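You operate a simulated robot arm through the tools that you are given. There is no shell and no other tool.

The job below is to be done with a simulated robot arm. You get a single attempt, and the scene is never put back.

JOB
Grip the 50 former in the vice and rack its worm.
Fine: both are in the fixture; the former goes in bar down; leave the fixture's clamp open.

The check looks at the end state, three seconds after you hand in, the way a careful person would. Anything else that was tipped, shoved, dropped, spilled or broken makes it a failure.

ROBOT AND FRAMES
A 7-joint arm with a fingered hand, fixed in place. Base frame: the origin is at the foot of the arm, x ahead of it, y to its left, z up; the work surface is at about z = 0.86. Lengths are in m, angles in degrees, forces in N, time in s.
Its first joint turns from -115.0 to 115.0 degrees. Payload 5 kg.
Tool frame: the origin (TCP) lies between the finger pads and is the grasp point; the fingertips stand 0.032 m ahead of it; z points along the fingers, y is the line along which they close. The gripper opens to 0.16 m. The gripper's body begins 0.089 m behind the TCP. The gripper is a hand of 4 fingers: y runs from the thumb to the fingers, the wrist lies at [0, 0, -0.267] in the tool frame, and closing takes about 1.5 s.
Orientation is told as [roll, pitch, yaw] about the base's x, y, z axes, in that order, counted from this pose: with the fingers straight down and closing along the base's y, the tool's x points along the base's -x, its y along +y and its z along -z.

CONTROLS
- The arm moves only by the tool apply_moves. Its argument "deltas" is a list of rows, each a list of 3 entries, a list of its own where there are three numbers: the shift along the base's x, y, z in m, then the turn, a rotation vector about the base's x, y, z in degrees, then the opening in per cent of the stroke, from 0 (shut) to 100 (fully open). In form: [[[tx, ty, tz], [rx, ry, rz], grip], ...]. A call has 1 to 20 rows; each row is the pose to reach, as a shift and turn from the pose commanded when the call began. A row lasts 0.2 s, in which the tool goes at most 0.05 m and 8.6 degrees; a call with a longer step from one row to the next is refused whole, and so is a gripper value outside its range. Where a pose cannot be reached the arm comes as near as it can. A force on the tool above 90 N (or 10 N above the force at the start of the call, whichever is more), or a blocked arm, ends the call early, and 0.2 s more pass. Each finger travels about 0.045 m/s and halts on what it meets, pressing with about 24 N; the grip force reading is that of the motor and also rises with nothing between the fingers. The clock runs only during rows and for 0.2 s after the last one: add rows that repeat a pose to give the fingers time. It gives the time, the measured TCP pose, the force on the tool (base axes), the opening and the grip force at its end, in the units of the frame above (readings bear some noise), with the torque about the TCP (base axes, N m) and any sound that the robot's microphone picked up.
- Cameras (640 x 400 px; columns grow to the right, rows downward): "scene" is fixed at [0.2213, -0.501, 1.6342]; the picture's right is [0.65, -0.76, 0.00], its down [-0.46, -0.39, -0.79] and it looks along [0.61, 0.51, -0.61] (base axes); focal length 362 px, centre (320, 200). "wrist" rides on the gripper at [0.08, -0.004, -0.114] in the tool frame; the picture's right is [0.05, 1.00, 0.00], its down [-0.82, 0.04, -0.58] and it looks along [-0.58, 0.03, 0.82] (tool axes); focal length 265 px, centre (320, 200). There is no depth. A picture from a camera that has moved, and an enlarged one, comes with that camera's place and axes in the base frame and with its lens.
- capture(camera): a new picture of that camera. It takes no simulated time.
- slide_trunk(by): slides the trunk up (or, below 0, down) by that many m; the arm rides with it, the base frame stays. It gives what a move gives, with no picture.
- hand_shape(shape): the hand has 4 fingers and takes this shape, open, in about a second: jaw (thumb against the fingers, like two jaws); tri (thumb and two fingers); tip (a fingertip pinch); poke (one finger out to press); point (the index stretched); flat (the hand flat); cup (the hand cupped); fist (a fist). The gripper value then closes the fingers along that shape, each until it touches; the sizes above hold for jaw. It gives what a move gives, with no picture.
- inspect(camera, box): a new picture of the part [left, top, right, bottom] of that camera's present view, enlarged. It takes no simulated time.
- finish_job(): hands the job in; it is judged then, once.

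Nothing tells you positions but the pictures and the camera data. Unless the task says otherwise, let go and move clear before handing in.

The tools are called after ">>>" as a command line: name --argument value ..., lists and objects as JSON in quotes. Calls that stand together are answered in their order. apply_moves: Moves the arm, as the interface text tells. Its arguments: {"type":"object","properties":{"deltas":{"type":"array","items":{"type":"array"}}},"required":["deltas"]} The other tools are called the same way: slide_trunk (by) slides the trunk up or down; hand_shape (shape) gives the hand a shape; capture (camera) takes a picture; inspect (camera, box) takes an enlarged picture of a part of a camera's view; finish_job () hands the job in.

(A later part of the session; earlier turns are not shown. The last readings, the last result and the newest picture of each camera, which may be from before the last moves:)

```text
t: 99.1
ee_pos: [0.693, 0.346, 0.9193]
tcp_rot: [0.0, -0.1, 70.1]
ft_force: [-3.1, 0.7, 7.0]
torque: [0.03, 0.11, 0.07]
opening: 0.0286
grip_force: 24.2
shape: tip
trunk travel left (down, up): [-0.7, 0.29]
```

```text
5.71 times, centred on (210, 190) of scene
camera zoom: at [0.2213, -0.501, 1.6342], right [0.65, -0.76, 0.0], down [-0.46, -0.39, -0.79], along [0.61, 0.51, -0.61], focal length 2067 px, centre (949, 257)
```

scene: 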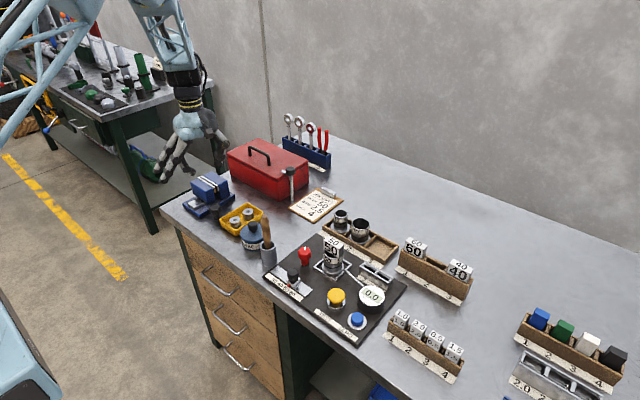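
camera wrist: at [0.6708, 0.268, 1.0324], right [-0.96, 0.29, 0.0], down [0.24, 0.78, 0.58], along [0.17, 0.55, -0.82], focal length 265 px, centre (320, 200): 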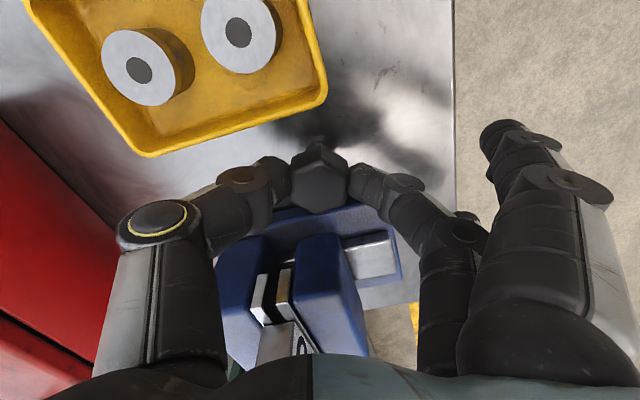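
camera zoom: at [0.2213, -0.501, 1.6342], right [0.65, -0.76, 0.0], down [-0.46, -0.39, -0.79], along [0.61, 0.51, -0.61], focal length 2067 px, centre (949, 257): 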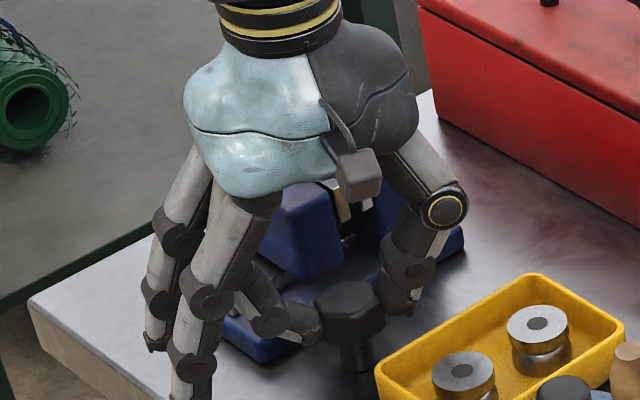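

>>> apply_moves --deltas '[[[0, 0, 0], [0, 0, 0], 20], [[0, 0, 0], [0, 0, 0], 35], [[0, 0, 0], [0, 0, 0], 35], [[0, 0, 0.03], [0, 0, 5], 35], [[0, 0, 0.04], [0, 0, 13], 35], [[0, 0, 0.04], [0, 0, 21], 35], [[0, 0, 0.04], [0, 0, 29], 35], [[0, 0, 0.04], [0, 0, 37], 35], [[0, 0, 0.04], [0, 0, 45], 35], [[0, 0, 0.04], [0, 0, 53], 35], [[0, 0, 0.04], [0, 0, 55], 35], [[0.001, 0, 0.02], [0, 0, 55], 35], [[0.001, 0, 0], [0, 0, 55], 35], [[0.001, 0, 0], [0, 0, 55], 35]]'

>>> inspect --camera "scene" --box '[175, 155, 245, 225]'

>>> capture --camera "wrist"

```text
t: 102.1
ee_pos: [0.6942, 0.3428, 0.921]
tcp_rot: [0.0, 0.1, 125.1]
ft_force: [-0.2, -7.3, 5.9]
torque: [0.38, -0.2, -0.4]
opening: 0.0549
grip_force: 0.0
shape: tip
trunk travel left (down, up): [-0.7, 0.29]
```

```text
5.71 times, centred on (210, 190) of scene
camera zoom: at [0.2213, -0.501, 1.6342], right [0.65, -0.76, 0.0], down [-0.46, -0.39, -0.79], along [0.61, 0.51, -0.61], focal length 2067 px, centre (949, 257)
```

zoom: 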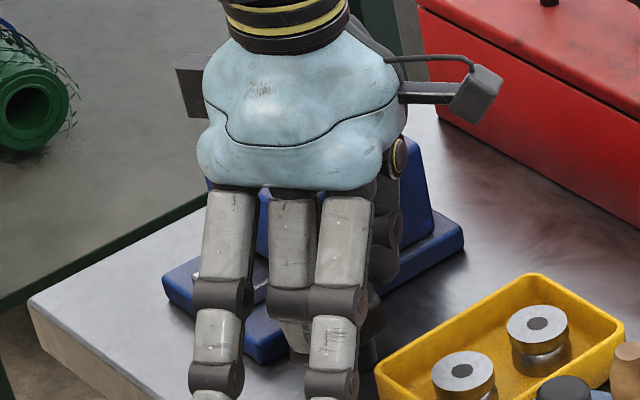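

```text
taken
camera wrist: at [0.746, 0.2783, 1.0337], right [-0.79, -0.62, 0.0], down [-0.5, 0.64, 0.58], along [-0.35, 0.45, -0.82], focal length 265 px, centre (320, 200)
```

wrist: 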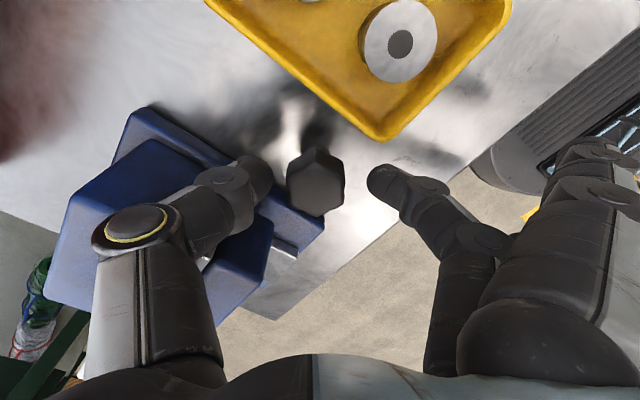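

There's a light side force, with the thumb touching the vice. I'll lift off and check that nothing moved.

>>> apply_moves --deltas '[[[0, -0.003, 0.03], [0, 0, 0], 35], [[0, -0.003, 0.06], [0, 0, -8], 35], [[0, -0.003, 0.1], [0, 0, -16], 35], [[0, -0.003, 0.14], [0, 0, -24], 35], [[0, -0.003, 0.18], [0, 0, -30], 35], [[0, -0.003, 0.18], [0, 0, -30], 35]]'

>>> inspect --camera "scene" --box '[175, 155, 245, 225]'

>>> capture --camera "wrist"

>>> inspect --camera "wrist" --box '[220, 50, 360, 200]'

```text
t: 103.5
ee_pos: [0.6951, 0.3421, 1.0998]
tcp_rot: [-0.1, 0.1, 95.1]
ft_force: [-0.1, -1.3, 0.1]
torque: [-0.02, 0.0, -0.02]
opening: 0.0553
grip_force: 0.0
shape: tip
trunk travel left (down, up): [-0.7, 0.29]
```

```text
5.71 times, centred on (210, 190) of scene
camera zoom: at [0.2213, -0.501, 1.6342], right [0.65, -0.76, 0.0], down [-0.46, -0.39, -0.79], along [0.61, 0.51, -0.61], focal length 2067 px, centre (949, 257)
```

zoom: 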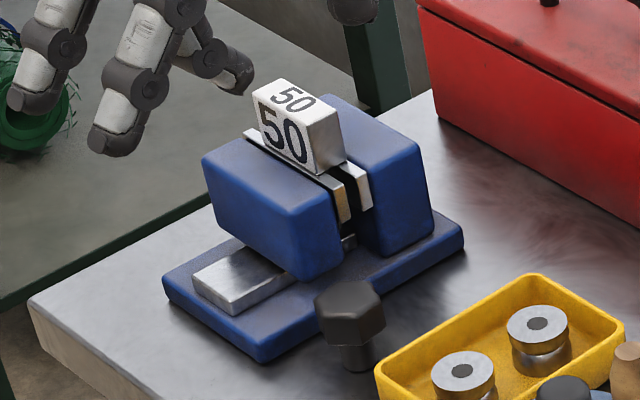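

```text
taken
camera wrist: at [0.7077, 0.2631, 1.2128], right [-0.99, -0.14, 0.0], down [-0.11, 0.81, 0.58], along [-0.08, 0.57, -0.82], focal length 265 px, centre (320, 200)
```

wrist: 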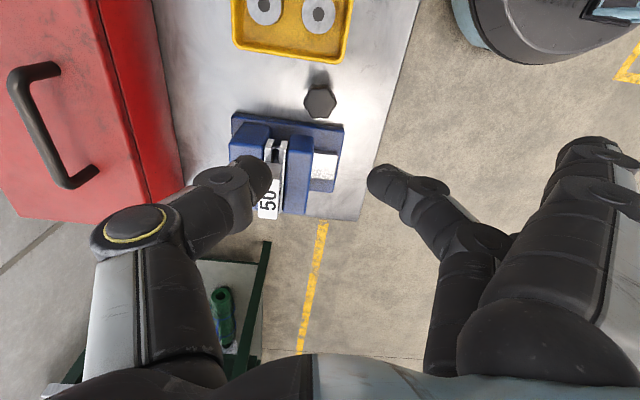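

```text
2.67 times, centred on (290, 125) of wrist
camera zoom: at [0.7077, 0.2631, 1.2128], right [-0.99, -0.14, 0.0], down [-0.11, 0.81, 0.58], along [-0.08, 0.57, -0.82], focal length 708 px, centre (400, 400)
```

zoom: 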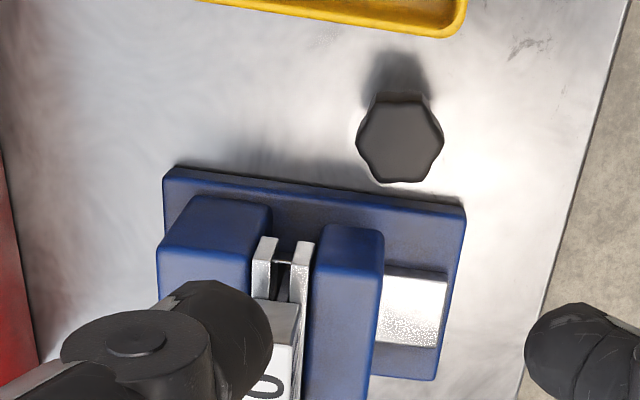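

>>> inspect --camera "scene" --box '[200, 168, 224, 193]'

>>> apply_moves --deltas '[[[0, 0.003, 0], [0, 0, 8], 32], [[0, 0.003, -0.04], [0, 0, 16], 31], [[0, 0.003, -0.08], [0, 0, 18], 31], [[0, 0.003, -0.12], [0, 0, 18], 31], [[0, 0.003, -0.15], [0, 0, 18], 31], [[0, 0.003, -0.17], [0, 0, 18], 31], [[0, 0.003, -0.181], [0, 0, 18], 31], [[0, 0.003, -0.181], [0, 0, 18], 31]]'

```text
16.00 times, centred on (212, 180) of scene
camera zoom: at [0.2213, -0.501, 1.6342], right [0.65, -0.76, 0.0], down [-0.46, -0.39, -0.79], along [0.61, 0.51, -0.61], focal length 5788 px, centre (2048, 512)
```

zoom: 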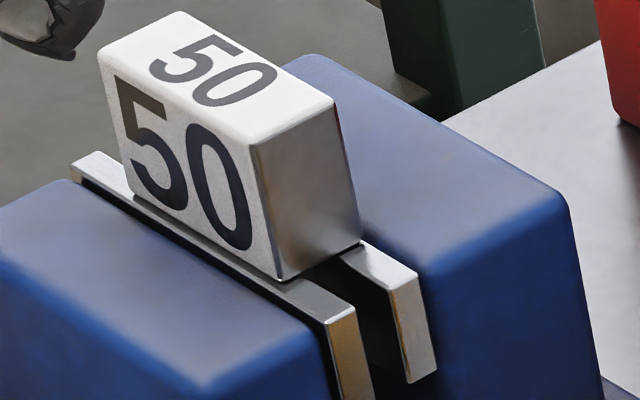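

```text
t: 105.3
ee_pos: [0.6947, 0.3458, 0.9163]
tcp_rot: [0.0, 0.0, 113.2]
ft_force: [-0.2, 0.4, -0.4]
torque: [0.02, 0.03, 0.01]
opening: 0.0502
grip_force: 0.0
shape: tip
trunk travel left (down, up): [-0.7, 0.29]
```

The head is seated upright on the jaw plates. I'll grip the knob again and continue clockwise.

>>> apply_moves --deltas '[[[0, 0, 0], [0, 0, 0], 15], [[0, 0, 0], [0, 0, 0], 8], [[0, 0, 0], [0, 0, 0], 8], [[0, 0, 0], [0, 0, -5], 8], [[0, 0, 0], [0, 0, -10], 8], [[0, 0, 0], [0, 0, -15], 8], [[0, 0, 0], [0, 0, -20], 8], [[0, 0, 0], [0, 0, -25], 8], [[0, 0, 0], [0, 0, -30], 8], [[0, 0, 0], [0, 0, -35], 8], [[0, 0, 0], [0, 0, -40], 8], [[0, 0, 0], [0, 0, -45], 8], [[0, 0, 0], [0, 0, -45], 8]]'

>>> capture --camera "wrist"

>>> apply_moves --deltas '[[[0, 0, 0], [0, 0, -4], 8], [[0, 0, 0], [0, 0, -8], 8], [[0, 0, 0], [0, 0, -12], 8], [[0, 0, 0], [0, 0, -12], 8]]'

>>> capture --camera "wrist"

>>> inspect --camera "scene" --box '[175, 155, 245, 225]'

```text
t: 108.1
ee_pos: [0.694, 0.3451, 0.9185]
tcp_rot: [0.0, 0.1, 68.0]
ft_force: [-8.4, -10.2, -6.8]
torque: [-0.31, 0.17, 0.57]
opening: 0.0265
grip_force: 24.1
shape: tip
trunk travel left (down, up): [-0.7, 0.29]
```

```text
taken
camera wrist: at [0.6692, 0.2675, 1.0313], right [-0.95, 0.33, 0.0], down [0.27, 0.77, 0.58], along [0.19, 0.54, -0.82], focal length 265 px, centre (320, 200)
```

wrist: 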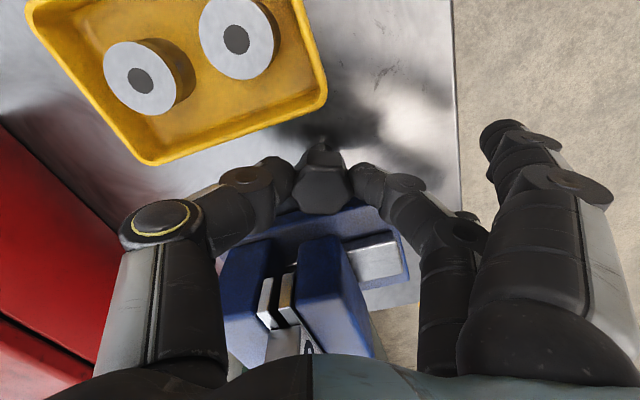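

```text
t: 109.1
ee_pos: [0.6955, 0.3463, 0.9188]
tcp_rot: [0.0, 0.0, 56.2]
ft_force: [-5.5, -2.0, -1.2]
torque: [0.0, 0.24, 0.69]
opening: 0.027
grip_force: 24.1
shape: tip
trunk travel left (down, up): [-0.7, 0.29]
```

```text
taken
camera wrist: at [0.6546, 0.2765, 1.0315], right [-0.86, 0.51, 0.0], down [0.42, 0.7, 0.58], along [0.3, 0.5, -0.82], focal length 265 px, centre (320, 200)
```

wrist: 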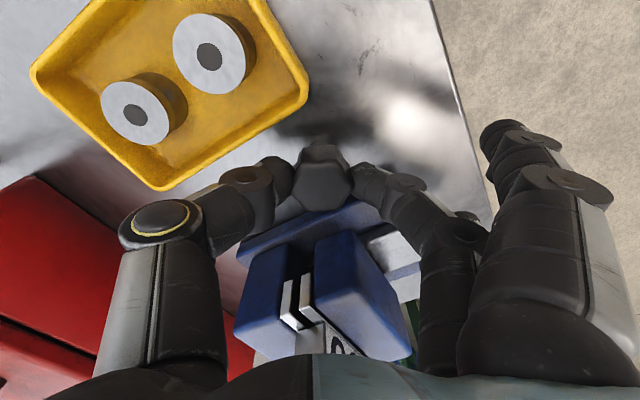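

```text
5.71 times, centred on (210, 190) of scene
camera zoom: at [0.2213, -0.501, 1.6342], right [0.65, -0.76, 0.0], down [-0.46, -0.39, -0.79], along [0.61, 0.51, -0.61], focal length 2067 px, centre (949, 257)
```

zoom: 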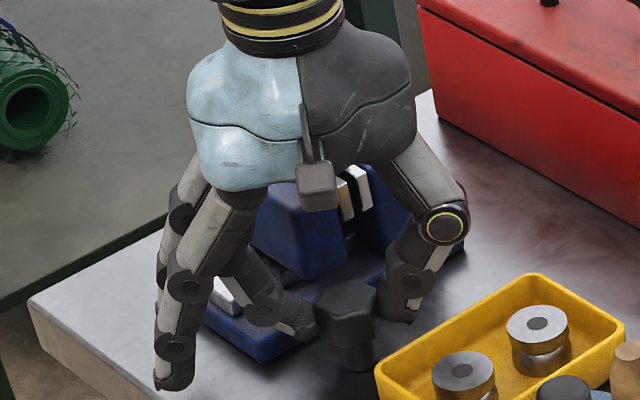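

The knob now resists at about 0.6–0.7 N·m, so the jaws have gripped the bar. I'll release, rise and check.

>>> apply_moves --deltas '[[[0, 0, 0], [0, 0, 0], 20], [[0, 0, 0], [0, 0, 0], 33], [[0, 0, 0], [0, 0, 0], 33], [[0, 0, 0.04], [0, 0, 0], 33], [[0, 0, 0.08], [0, 0, 0], 33], [[0, 0, 0.12], [0, 0, 0], 33], [[0, 0, 0.16], [0, 0, 8], 33], [[0, 0, 0.18], [0, 0, 16], 33], [[0, 0, 0.18], [0, 0, 16], 33]]'

>>> inspect --camera "scene" --box '[175, 155, 245, 225]'

>>> inspect --camera "scene" --box '[200, 168, 224, 193]'

>>> capture --camera "wrist"

>>> inspect --camera "wrist" --box '[260, 120, 340, 210]'

```text
t: 111.1
ee_pos: [0.6925, 0.3434, 1.0983]
tcp_rot: [0.0, 0.1, 72.2]
ft_force: [1.0, 0.7, 0.1]
torque: [0.01, 0.01, 0.04]
opening: 0.0526
grip_force: 0.1
shape: tip
trunk travel left (down, up): [-0.7, 0.29]
```

```text
5.71 times, centred on (210, 190) of scene
camera zoom: at [0.2213, -0.501, 1.6342], right [0.65, -0.76, 0.0], down [-0.46, -0.39, -0.79], along [0.61, 0.51, -0.61], focal length 2067 px, centre (949, 257)
```

zoom: 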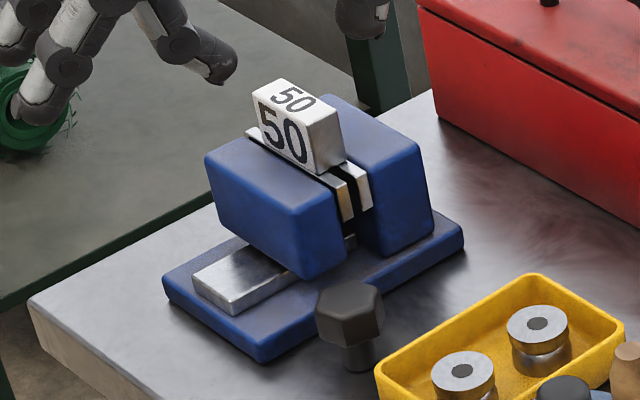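

```text
16.00 times, centred on (212, 180) of scene
camera zoom: at [0.2213, -0.501, 1.6342], right [0.65, -0.76, 0.0], down [-0.46, -0.39, -0.79], along [0.61, 0.51, -0.61], focal length 5788 px, centre (2048, 512)
```

zoom: 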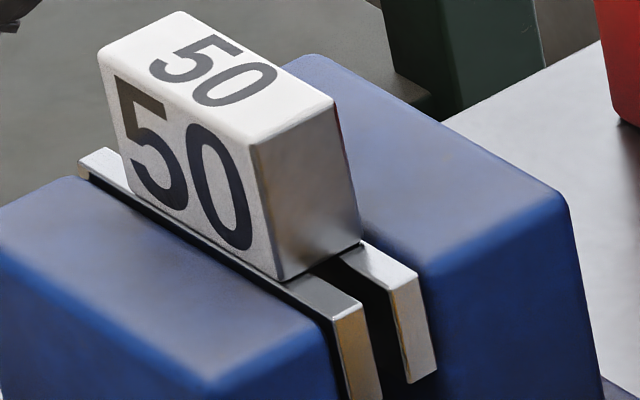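

```text
taken
camera wrist: at [0.6735, 0.2658, 1.2127], right [-0.97, 0.26, 0.0], down [0.21, 0.79, 0.58], along [0.15, 0.56, -0.82], focal length 265 px, centre (320, 200)
```

wrist: 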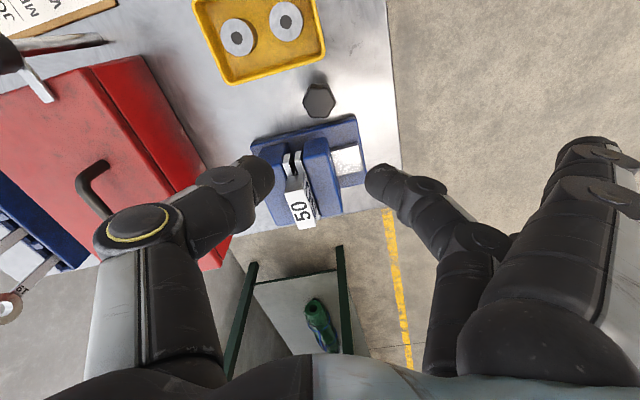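

```text
4.44 times, centred on (300, 165) of wrist
camera zoom: at [0.6735, 0.2658, 1.2127], right [-0.97, 0.26, 0.0], down [0.21, 0.79, 0.58], along [0.15, 0.56, -0.82], focal length 1180 px, centre (409, 356)
```

zoom: 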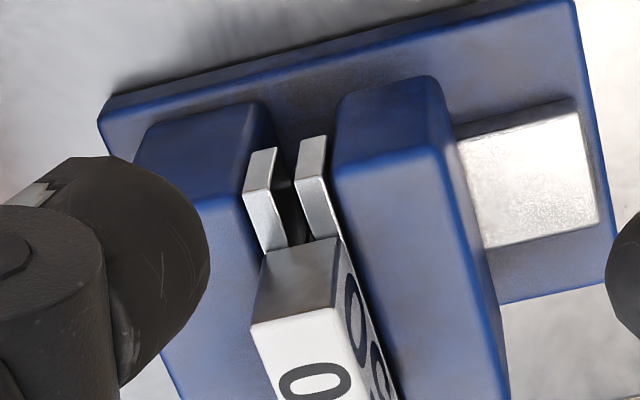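

The jaws have closed to the bar's thickness and stopped. I'll give one confirming tightening twist.

>>> apply_moves --deltas '[[[0.001, 0.001, 0], [0, 0, 8], 31], [[0.001, 0.001, -0.04], [0, 0, 16], 31], [[0.001, 0.001, -0.08], [0, 0, 24], 31], [[0.001, 0.001, -0.12], [0, 0, 30], 31], [[0.001, 0.001, -0.15], [0, 0, 30], 31], [[0.001, 0.001, -0.17], [0, 0, 30], 31], [[0.001, 0.001, -0.18], [0, 0, 30], 31], [[0.001, 0.001, -0.18], [0, 0, 30], 15], [[0.001, 0.001, -0.18], [0, 0, 30], 8], [[0.001, 0.001, -0.18], [0, 0, 30], 8]]'

>>> apply_moves --deltas '[[[0, 0, 0], [0, 0, -4], 8], [[0, 0, 0], [0, 0, -8], 8], [[0, 0, 0], [0, 0, -12], 8], [[0, 0, 0], [0, 0, -15], 8], [[0, 0, 0], [0, 0, -15], 8]]'

>>> capture --camera "wrist"

```text
t: 113.3
ee_pos: [0.6956, 0.3452, 0.9172]
tcp_rot: [0.0, 0.0, 102.2]
ft_force: [-0.4, -0.1, -3.3]
torque: [-0.03, 0.02, 0.05]
opening: 0.029
grip_force: 24.3
shape: tip
trunk travel left (down, up): [-0.7, 0.29]
```

```text
t: 114.5
ee_pos: [0.6964, 0.345, 0.9175]
tcp_rot: [0.1, 0.1, 87.2]
ft_force: [-4.1, -8.0, -5.9]
torque: [-0.22, 0.1, 0.49]
opening: 0.0279
grip_force: 24.2
shape: tip
trunk travel left (down, up): [-0.7, 0.29]
```

```text
taken
camera wrist: at [0.6969, 0.2638, 1.0306], right [-1.0, 0.0, 0.0], down [0.0, 0.82, 0.58], along [0.0, 0.58, -0.82], focal length 265 px, centre (320, 200)
```

wrist: 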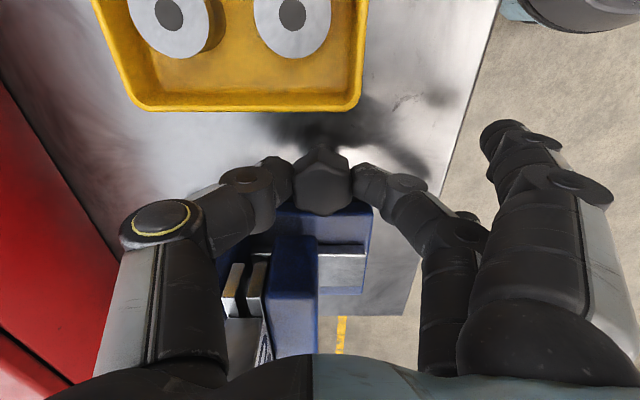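

The knob holds firm (0.49 N·m after 15°), so the vice is tight. Now for the worm tube: I'll release, lift and move above the fixture.

>>> apply_moves --deltas '[[[0, 0, 0], [0, 0, 0], 20], [[0, 0, 0], [0, 0, 0], 33], [[0, 0, 0], [0, 0, 0], 33], [[0, 0, 0.04], [0, 0, 0], 33], [[0, 0, 0.08], [0, 0, 0], 33], [[0, 0, 0.12], [0, 0, 0], 35], [[0, 0, 0.16], [0, 0, 0], 40], [[0.0, 0.0, 0.2], [0, 0, -3], 45], [[0.005, -0.04, 0.21], [0, 0, -6], 50], [[0.01, -0.08, 0.21], [0, 0, -9], 50], [[0.015, -0.12, 0.21], [0, 0, -12], 50], [[0.02, -0.16, 0.21], [0, 0, -15], 50], [[0.025, -0.2, 0.21], [0, 0, -17], 50], [[0.03, -0.24, 0.21], [0, 0, -17], 50], [[0.035, -0.28, 0.21], [0, 0, -17], 50], [[0.04, -0.32, 0.21], [0, 0, -17], 50], [[0.05, -0.36, 0.21], [0, 0, -17], 50], [[0.06, -0.4, 0.21], [0, 0, -17], 50], [[0.064, -0.43, 0.19], [0, 0, -17], 50], [[0.064, -0.43, 0.16], [0, 0, -17], 50]]'

>>> capture --camera "wrist"

>>> inspect --camera "wrist" --box '[240, 40, 400, 160]'

>>> inspect --camera "scene" --box '[300, 215, 420, 305]'

>>> inspect --camera "scene" --box '[175, 155, 245, 225]'

```text
t: 118.7
ee_pos: [0.7616, -0.0848, 1.078]
tcp_rot: [0.0, -0.1, 70.2]
ft_force: [0.1, 0.1, -0.2]
torque: [-0.02, -0.01, -0.05]
opening: 0.0793
grip_force: 0.0
shape: tip
trunk travel left (down, up): [-0.7, 0.29]
```

```text
taken
camera wrist: at [0.7395, -0.1624, 1.1912], right [-0.96, 0.29, 0.0], down [0.24, 0.78, 0.58], along [0.17, 0.55, -0.82], focal length 265 px, centre (320, 200)
```

wrist: 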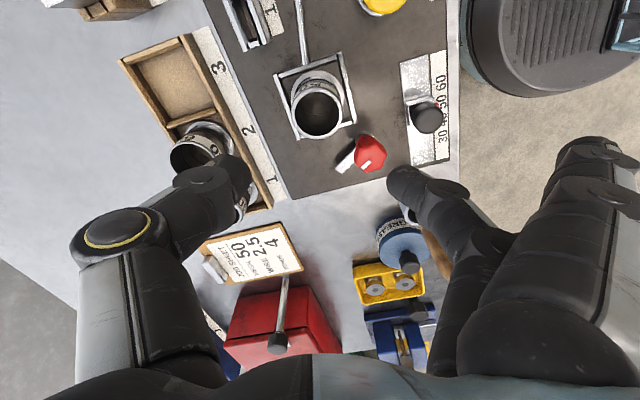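

```text
3.33 times, centred on (320, 100) of wrist
camera zoom: at [0.7395, -0.1624, 1.1912], right [-0.96, 0.29, 0.0], down [0.24, 0.78, 0.58], along [0.17, 0.55, -0.82], focal length 885 px, centre (320, 533)
```

zoom: 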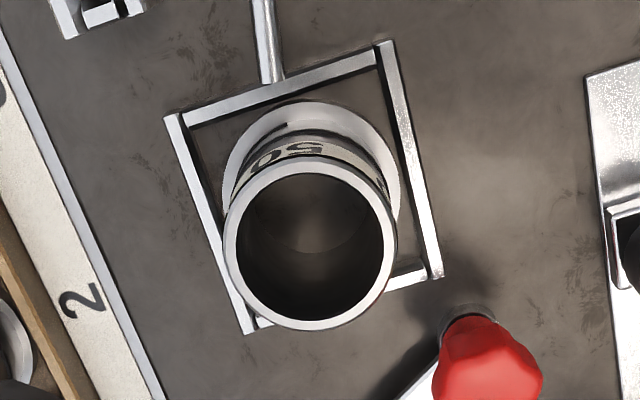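

```text
4.44 times, centred on (360, 260) of scene
camera zoom: at [0.2213, -0.501, 1.6342], right [0.65, -0.76, 0.0], down [-0.46, -0.39, -0.79], along [0.61, 0.51, -0.61], focal length 1608 px, centre (142, -67)
```

zoom: 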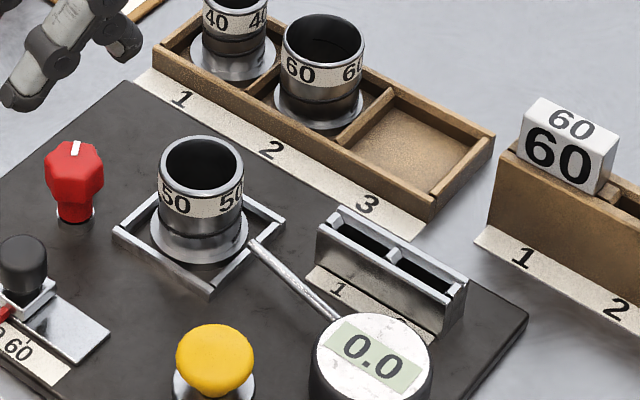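

```text
5.71 times, centred on (210, 190) of scene
camera zoom: at [0.2213, -0.501, 1.6342], right [0.65, -0.76, 0.0], down [-0.46, -0.39, -0.79], along [0.61, 0.51, -0.61], focal length 2067 px, centre (949, 257)
```

zoom: 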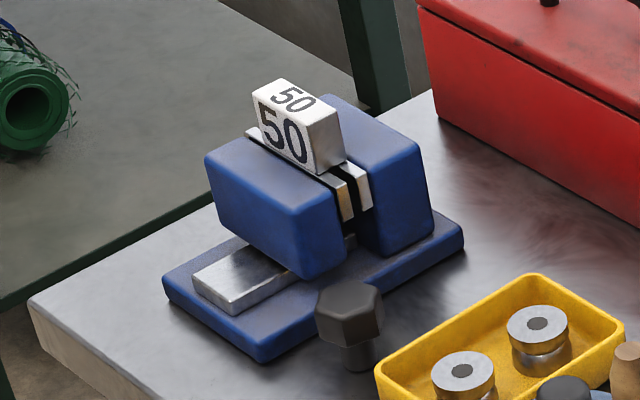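

The former is held in the vice. The 50 tube is centred near (0.765, -0.086) with its rim at about 0.93 and outer diameter about 51 mm. I'll descend to pinch it.

>>> apply_moves --deltas '[[[0.003, -0.001, -0.04], [0, 0, 0], 50], [[0.003, -0.001, -0.08], [0, 0, 0], 50], [[0.003, -0.001, -0.11], [0, 0, 0], 50], [[0.003, -0.001, -0.13], [0, 0, 0], 50], [[0.003, -0.001, -0.13], [0, 0, 0], 50]]'

>>> capture --camera "wrist"

>>> inspect --camera "scene" --box '[280, 200, 400, 300]'

```text
t: 119.9
ee_pos: [0.7613, -0.086, 0.9474]
tcp_rot: [-0.1, 0.0, 70.2]
ft_force: [0.0, -0.7, 0.3]
torque: [0.02, 0.01, 0.0]
opening: 0.0793
grip_force: 0.1
shape: tip
trunk travel left (down, up): [-0.7, 0.29]
```

```text
taken
camera wrist: at [0.7393, -0.163, 1.0606], right [-0.96, 0.29, 0.0], down [0.24, 0.78, 0.58], along [0.17, 0.55, -0.82], focal length 265 px, centre (320, 200)
```

wrist: 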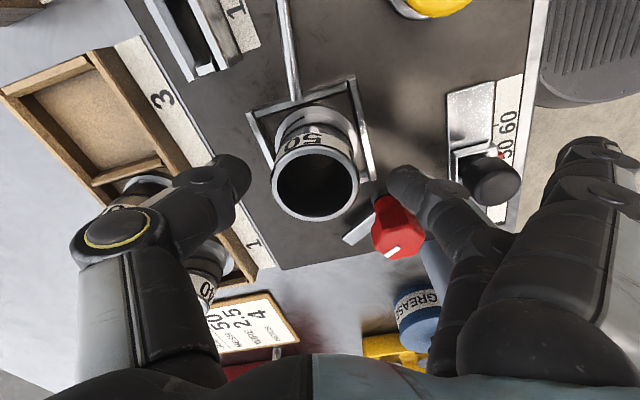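

```text
4.00 times, centred on (340, 250) of scene
camera zoom: at [0.2213, -0.501, 1.6342], right [0.65, -0.76, 0.0], down [-0.46, -0.39, -0.79], along [0.61, 0.51, -0.61], focal length 1447 px, centre (240, 0)
```

zoom: 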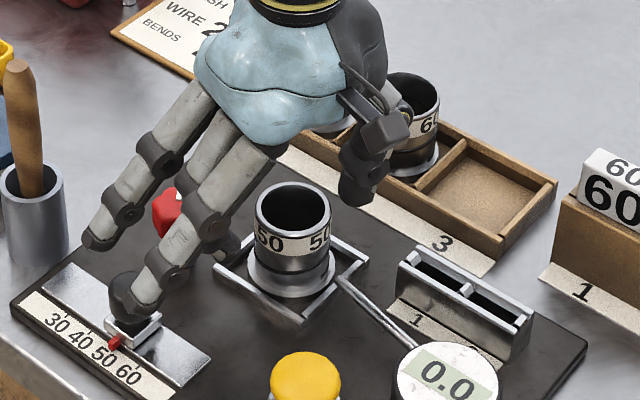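

>>> apply_moves --deltas '[[[0.002, 0, -0.007], [0, 0, 0], 50], [[0.002, 0, -0.013], [0, 0, 0], 48], [[0.002, 0, -0.013], [0, 0, 0], 40], [[0.002, 0, -0.013], [0, 0, 0], 30], [[0.002, 0, -0.013], [0, 0, 0], 20], [[0.002, 0, -0.013], [0, 0, 0], 15], [[0.002, 0, -0.013], [0, 0, 0], 15], [[0.002, 0, -0.013], [0, 0, 0], 15]]'

>>> apply_moves --deltas '[[[0, 0, 0.008], [0, 0, 0], 15], [[0, 0, 0.016], [0, 0, 0], 15], [[0, 0, 0.024], [0, 0, 0], 15], [[0, 0, 0.03], [0, 0, 0], 15], [[0, 0, 0.03], [0, 0, 0], 15]]'

>>> capture --camera "wrist"

>>> inspect --camera "scene" --box '[280, 200, 400, 300]'

```text
t: 121.7
ee_pos: [0.7659, -0.0839, 0.9342]
tcp_rot: [0.0, 0.1, 70.2]
ft_force: [-0.2, -0.2, -0.1]
torque: [0.0, 0.03, -0.02]
opening: 0.0418
grip_force: 24.0
shape: tip
trunk travel left (down, up): [-0.7, 0.29]
```

```text
t: 122.9
ee_pos: [0.7657, -0.0854, 0.9645]
tcp_rot: [-0.1, 0.1, 70.1]
ft_force: [0.4, -0.4, -3.8]
torque: [0.04, -0.01, 0.01]
opening: 0.0421
grip_force: 23.6
shape: tip
trunk travel left (down, up): [-0.7, 0.29]
```

```text
taken
camera wrist: at [0.7425, -0.1629, 1.0782], right [-0.96, 0.29, 0.0], down [0.24, 0.78, 0.58], along [0.17, 0.55, -0.82], focal length 265 px, centre (320, 200)
```

wrist: 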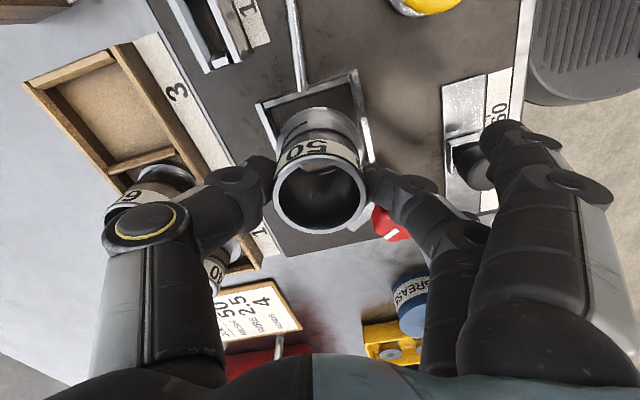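

```text
4.00 times, centred on (340, 250) of scene
camera zoom: at [0.2213, -0.501, 1.6342], right [0.65, -0.76, 0.0], down [-0.46, -0.39, -0.79], along [0.61, 0.51, -0.61], focal length 1447 px, centre (240, 0)
```

zoom: 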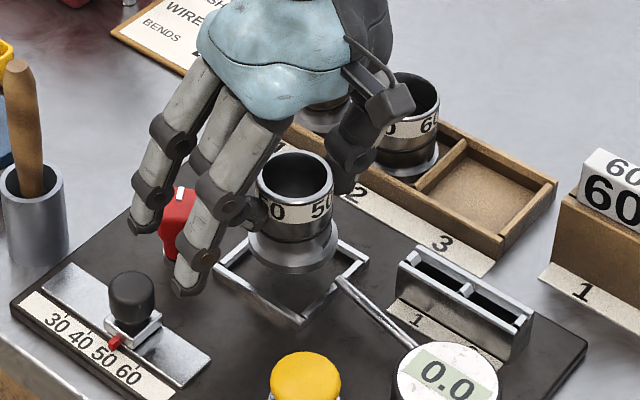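

The tube is lifted and held level. I'll raise it and study slot 3 of the tray at high zoom before moving over.

>>> apply_moves --deltas '[[[0, 0, 0.03], [0, 0, 0], 15], [[0, 0, 0.06], [0, 0, 0], 15], [[0, 0, 0.09], [0, 0, 0], 15], [[0.02, -0.02, 0.11], [0, 0, 0], 15], [[0.04, -0.04, 0.11], [0, 0, 0], 15], [[0.06, -0.055, 0.11], [0, 0, 0], 15], [[0.06, -0.055, 0.11], [0, 0, 0], 15]]'

>>> capture --camera "wrist"

>>> inspect --camera "wrist" --box '[150, 60, 270, 180]'

>>> inspect --camera "scene" --box '[330, 205, 410, 275]'

```text
t: 124.5
ee_pos: [0.8257, -0.1378, 1.0737]
tcp_rot: [0.1, 0.0, 70.3]
ft_force: [-0.6, 0.9, -3.9]
torque: [-0.01, -0.01, -0.01]
opening: 0.0419
grip_force: 24.0
shape: tip
trunk travel left (down, up): [-0.7, 0.29]
```

```text
taken
camera wrist: at [0.8032, -0.2162, 1.1868], right [-0.96, 0.29, 0.0], down [0.24, 0.78, 0.58], along [0.17, 0.55, -0.82], focal length 265 px, centre (320, 200)
```

wrist: 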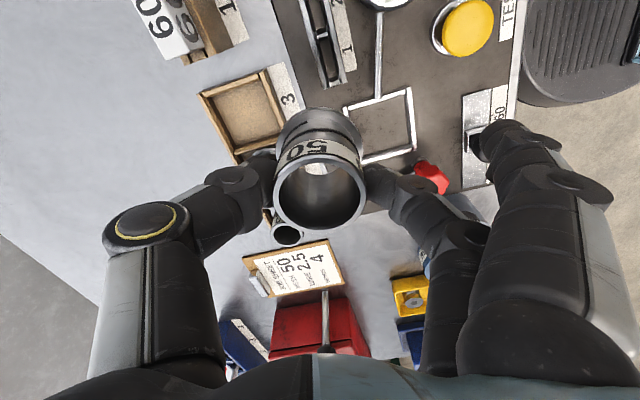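

```text
3.33 times, centred on (210, 120) of wrist
camera zoom: at [0.8032, -0.2162, 1.1868], right [-0.96, 0.29, 0.0], down [0.24, 0.78, 0.58], along [0.17, 0.55, -0.82], focal length 885 px, centre (687, 467)
```

zoom: 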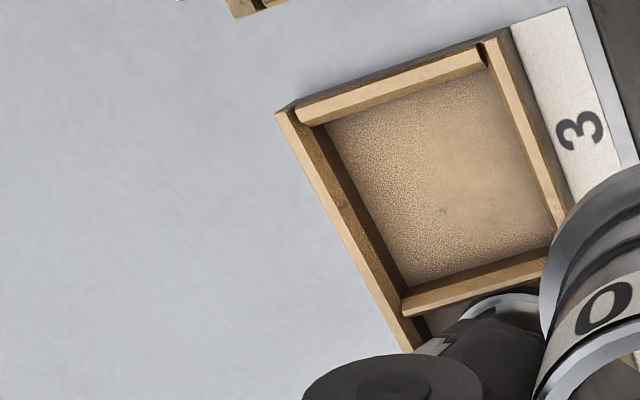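

```text
5.71 times, centred on (370, 240) of scene
camera zoom: at [0.2213, -0.501, 1.6342], right [0.65, -0.76, 0.0], down [-0.46, -0.39, -0.79], along [0.61, 0.51, -0.61], focal length 2067 px, centre (34, -29)
```

zoom: 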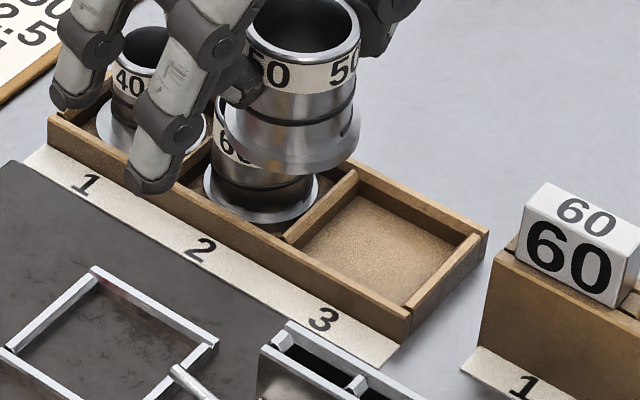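

Slot 3's inside spans about x 0.8805–0.947 and y -0.178 to -0.114, so its centre is (0.914, -0.146). I'll check where the tube sits in the hand.

>>> inspect --camera "wrist" --box '[250, 90, 390, 240]'

```text
2.67 times, centred on (320, 165) of wrist
camera zoom: at [0.8032, -0.2162, 1.1868], right [-0.96, 0.29, 0.0], down [0.24, 0.78, 0.58], along [0.17, 0.55, -0.82], focal length 708 px, centre (320, 293)
```

zoom: 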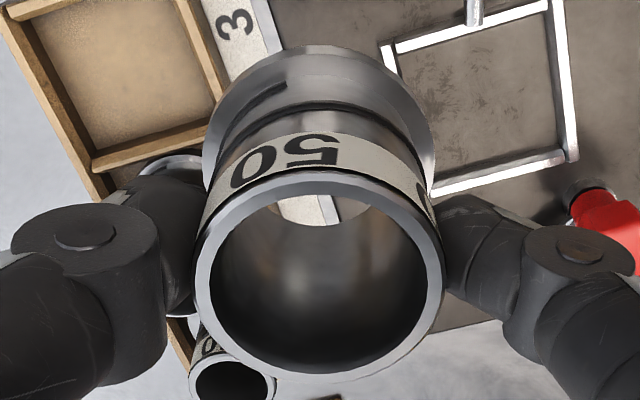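

The tube is centred on the TCP. I'll move over slot 3 and lower in stages.

>>> apply_moves --deltas '[[[0.03, -0.003, 0], [0, 0, 0], 15], [[0.06, -0.006, 0], [0, 0, 0], 15], [[0.0883, -0.006, 0], [0, 0, 0], 15], [[0.0883, -0.006, -0.03], [0, 0, 0], 15], [[0.0883, -0.006, -0.06], [0, 0, 0], 15], [[0.0883, -0.006, -0.09], [0, 0, 0], 15], [[0.0883, -0.006, -0.09], [0, 0, 0], 15]]'

>>> capture --camera "wrist"

>>> inspect --camera "wrist" --box '[220, 50, 400, 200]'

>>> inspect --camera "scene" --box '[330, 195, 430, 285]'

```text
t: 126.1
ee_pos: [0.9128, -0.1454, 0.9829]
tcp_rot: [0.0, 0.0, 70.1]
ft_force: [-0.3, 0.3, -3.5]
torque: [-0.02, 0.01, 0.01]
opening: 0.0417
grip_force: 24.6
shape: tip
trunk travel left (down, up): [-0.7, 0.29]
```

```text
taken
camera wrist: at [0.8902, -0.2234, 1.0967], right [-0.96, 0.29, 0.0], down [0.24, 0.78, 0.58], along [0.17, 0.55, -0.82], focal length 265 px, centre (320, 200)
```

wrist: 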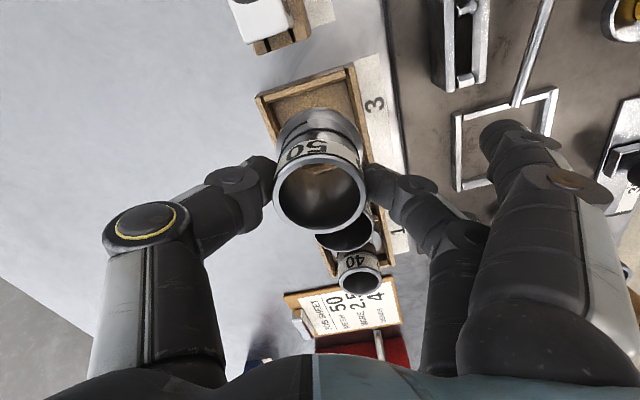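

```text
2.67 times, centred on (310, 125) of wrist
camera zoom: at [0.8902, -0.2234, 1.0967], right [-0.96, 0.29, 0.0], down [0.24, 0.78, 0.58], along [0.17, 0.55, -0.82], focal length 708 px, centre (347, 400)
```

zoom: 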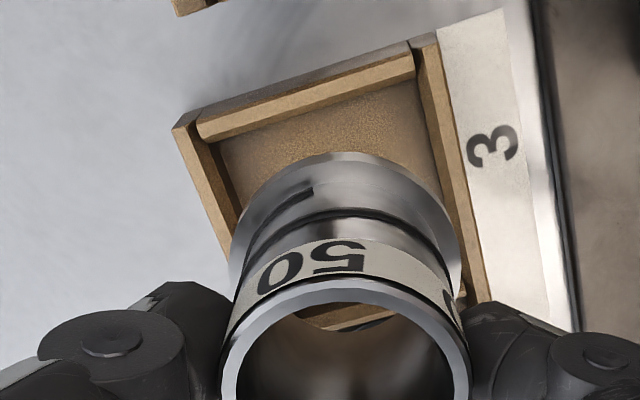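

```text
4.44 times, centred on (380, 240) of scene
camera zoom: at [0.2213, -0.501, 1.6342], right [0.65, -0.76, 0.0], down [-0.46, -0.39, -0.79], along [0.61, 0.51, -0.61], focal length 1608 px, centre (53, 22)
```

zoom: 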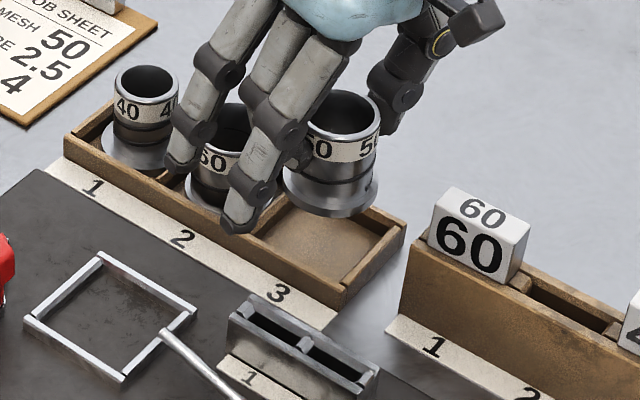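

>>> apply_moves --deltas '[[[0.001, -0.0005, -0.01], [0, 0, 0], 15], [[0.001, -0.0005, -0.02], [0, 0, 0], 15], [[0.001, -0.0005, -0.027], [0, 0, 0], 15], [[0.001, -0.0005, -0.027], [0, 0, 0], 15]]'

>>> inspect --camera "wrist" --box '[220, 50, 400, 200]'

>>> inspect --camera "scene" --box '[345, 205, 415, 275]'

```text
t: 127.1
ee_pos: [0.9151, -0.1467, 0.9594]
tcp_rot: [0.0, -0.1, 70.0]
ft_force: [-0.7, -0.2, -3.2]
torque: [0.01, 0.0, -0.03]
opening: 0.042
grip_force: 24.0
shape: tip
trunk travel left (down, up): [-0.7, 0.29]
```

```text
2.67 times, centred on (310, 125) of wrist
camera zoom: at [0.8917, -0.2241, 1.0711], right [-0.96, 0.29, 0.0], down [0.24, 0.78, 0.58], along [0.17, 0.55, -0.82], focal length 708 px, centre (347, 400)
```

zoom: 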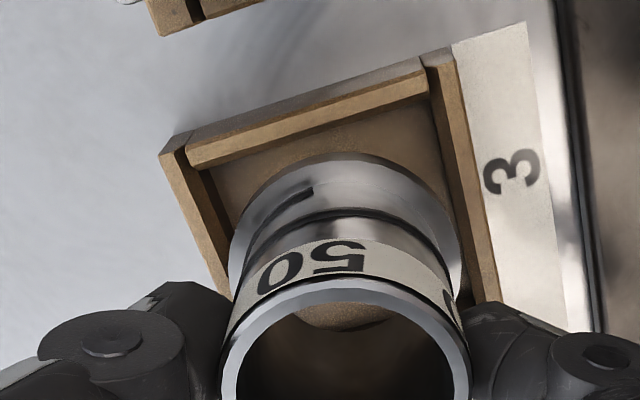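

```text
5.71 times, centred on (380, 240) of scene
camera zoom: at [0.2213, -0.501, 1.6342], right [0.65, -0.76, 0.0], down [-0.46, -0.39, -0.79], along [0.61, 0.51, -0.61], focal length 2067 px, centre (-23, -29)
```

zoom: 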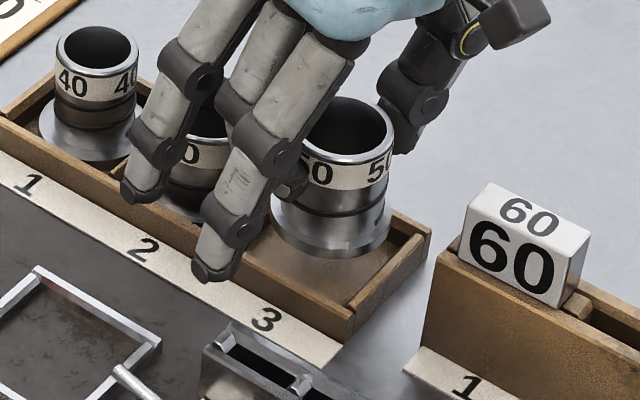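

The flange is lined up with the slot within a millimetre or so. I'll lower it slowly into the compartment.

>>> apply_moves --deltas '[[[0, 0, -0.005], [0, 0, 0], 15], [[0, 0, -0.01], [0, 0, 0], 15], [[0, 0, -0.015], [0, 0, 0], 15], [[0, 0, -0.015], [0, 0, 0], 15]]'

>>> inspect --camera "wrist" --box '[220, 50, 400, 200]'

>>> inspect --camera "scene" --box '[345, 205, 415, 275]'

```text
t: 128.1
ee_pos: [0.9151, -0.146, 0.9426]
tcp_rot: [0.0, 0.0, 70.2]
ft_force: [-0.2, 0.1, -4.2]
torque: [0.02, 0.0, 0.0]
opening: 0.042
grip_force: 24.0
shape: tip
trunk travel left (down, up): [-0.7, 0.29]
```

```text
2.67 times, centred on (310, 125) of wrist
camera zoom: at [0.892, -0.2242, 1.0559], right [-0.96, 0.29, 0.0], down [0.24, 0.78, 0.58], along [0.17, 0.55, -0.82], focal length 708 px, centre (347, 400)
```

zoom: 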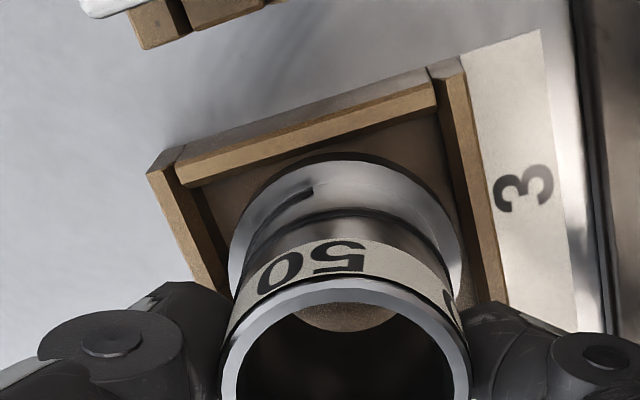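

```text
5.71 times, centred on (380, 240) of scene
camera zoom: at [0.2213, -0.501, 1.6342], right [0.65, -0.76, 0.0], down [-0.46, -0.39, -0.79], along [0.61, 0.51, -0.61], focal length 2067 px, centre (-23, -29)
```

zoom: 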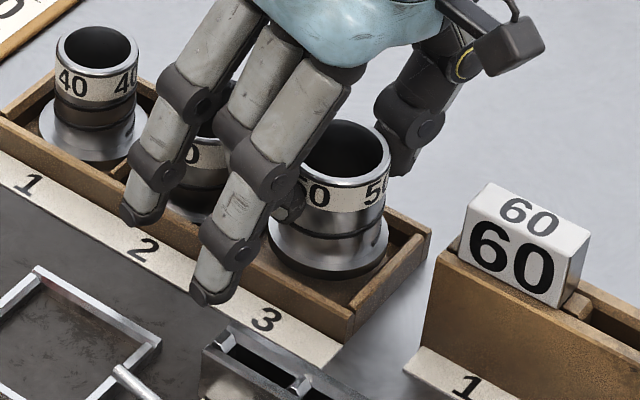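

>>> apply_moves --deltas '[[[-0.0005, 0, -0.004], [0, 0, 0], 15], [[-0.0005, 0, -0.008], [0, 0, 0], 15], [[-0.0005, 0, -0.011], [0, 0, 0], 15], [[-0.0005, 0, -0.011], [0, 0, 0], 15]]'

>>> inspect --camera "scene" --box '[345, 205, 415, 275]'

```text
t: 129.1
ee_pos: [0.9129, -0.1463, 0.9308]
tcp_rot: [0.0, 0.1, 70.2]
ft_force: [0.2, -0.8, -4.0]
torque: [-0.01, 0.0, 0.01]
opening: 0.0418
grip_force: 23.5
shape: tip
trunk travel left (down, up): [-0.7, 0.29]
```

```text
5.71 times, centred on (380, 240) of scene
camera zoom: at [0.2213, -0.501, 1.6342], right [0.65, -0.76, 0.0], down [-0.46, -0.39, -0.79], along [0.61, 0.51, -0.61], focal length 2067 px, centre (-23, -29)
```

zoom: 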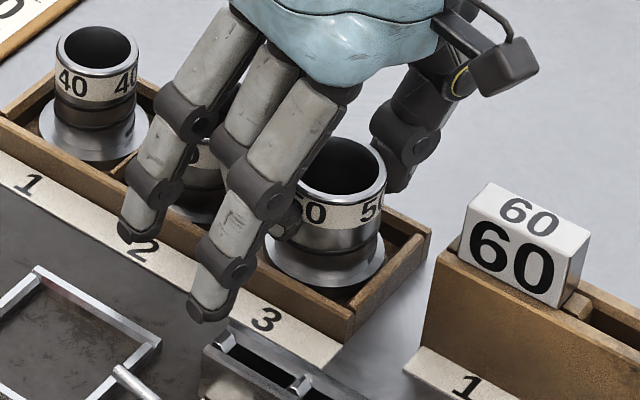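

>>> apply_moves --deltas '[[[0.0005, 0, -0.002], [0, 0, 0], 15], [[0.0005, 0, -0.004], [0, 0, 0], 15], [[0.0005, 0, -0.005], [0, 0, 0], 15], [[0.0005, 0, -0.005], [0, 0, 0], 15]]'

>>> inspect --camera "wrist" --box '[220, 50, 400, 200]'

>>> inspect --camera "scene" --box '[345, 205, 415, 275]'

```text
t: 130.1
ee_pos: [0.9139, -0.1454, 0.9269]
tcp_rot: [0.0, -0.1, 70.2]
ft_force: [0.2, 0.5, -1.7]
torque: [0.01, 0.02, -0.02]
opening: 0.0424
grip_force: 24.1
shape: tip
trunk travel left (down, up): [-0.7, 0.29]
```

```text
2.67 times, centred on (310, 125) of wrist
camera zoom: at [0.8918, -0.2238, 1.04], right [-0.96, 0.29, 0.0], down [0.24, 0.78, 0.58], along [0.17, 0.55, -0.82], focal length 708 px, centre (347, 400)
```

zoom: 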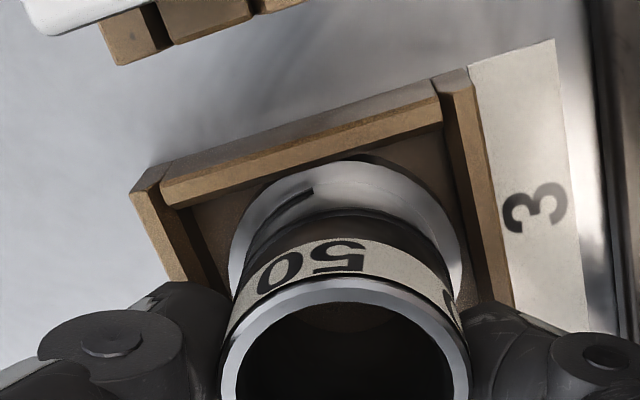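

```text
5.71 times, centred on (380, 240) of scene
camera zoom: at [0.2213, -0.501, 1.6342], right [0.65, -0.76, 0.0], down [-0.46, -0.39, -0.79], along [0.61, 0.51, -0.61], focal length 2067 px, centre (-23, -29)
```

zoom: 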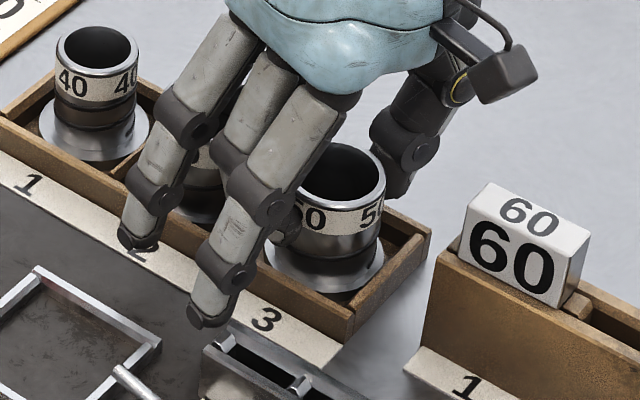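

It's just touching the tray floor. I'll settle one more millimetre and release.

>>> apply_moves --deltas '[[[0, 0, -0.001], [0, 0, 0], 15], [[0, 0, -0.001], [0, 0, 0], 22], [[0, 0, -0.001], [0, 0, 0], 30], [[0, 0, -0.001], [0, 0, 0], 38], [[0, 0, -0.001], [0, 0, 0], 45], [[0, 0, -0.001], [0, 0, 0], 48], [[0, 0, -0.001], [0, 0, 0], 48]]'

>>> inspect --camera "scene" --box '[345, 205, 415, 275]'

```text
t: 131.7
ee_pos: [0.9149, -0.1462, 0.9257]
tcp_rot: [0.0, 0.0, 70.2]
ft_force: [-0.2, -0.7, 0.0]
torque: [0.01, -0.02, 0.02]
opening: 0.076
grip_force: 0.1
shape: tip
trunk travel left (down, up): [-0.7, 0.29]
```

```text
5.71 times, centred on (380, 240) of scene
camera zoom: at [0.2213, -0.501, 1.6342], right [0.65, -0.76, 0.0], down [-0.46, -0.39, -0.79], along [0.61, 0.51, -0.61], focal length 2067 px, centre (-23, -29)
```

zoom: 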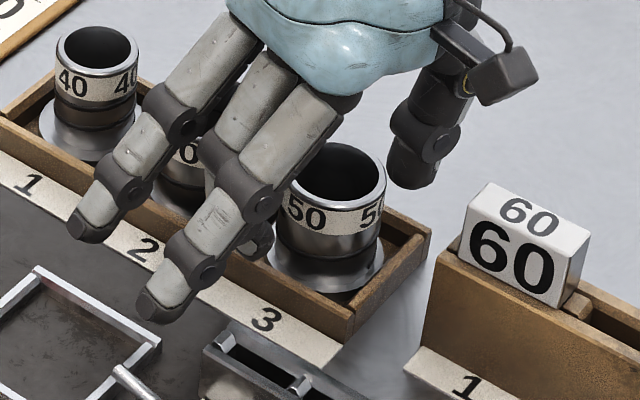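

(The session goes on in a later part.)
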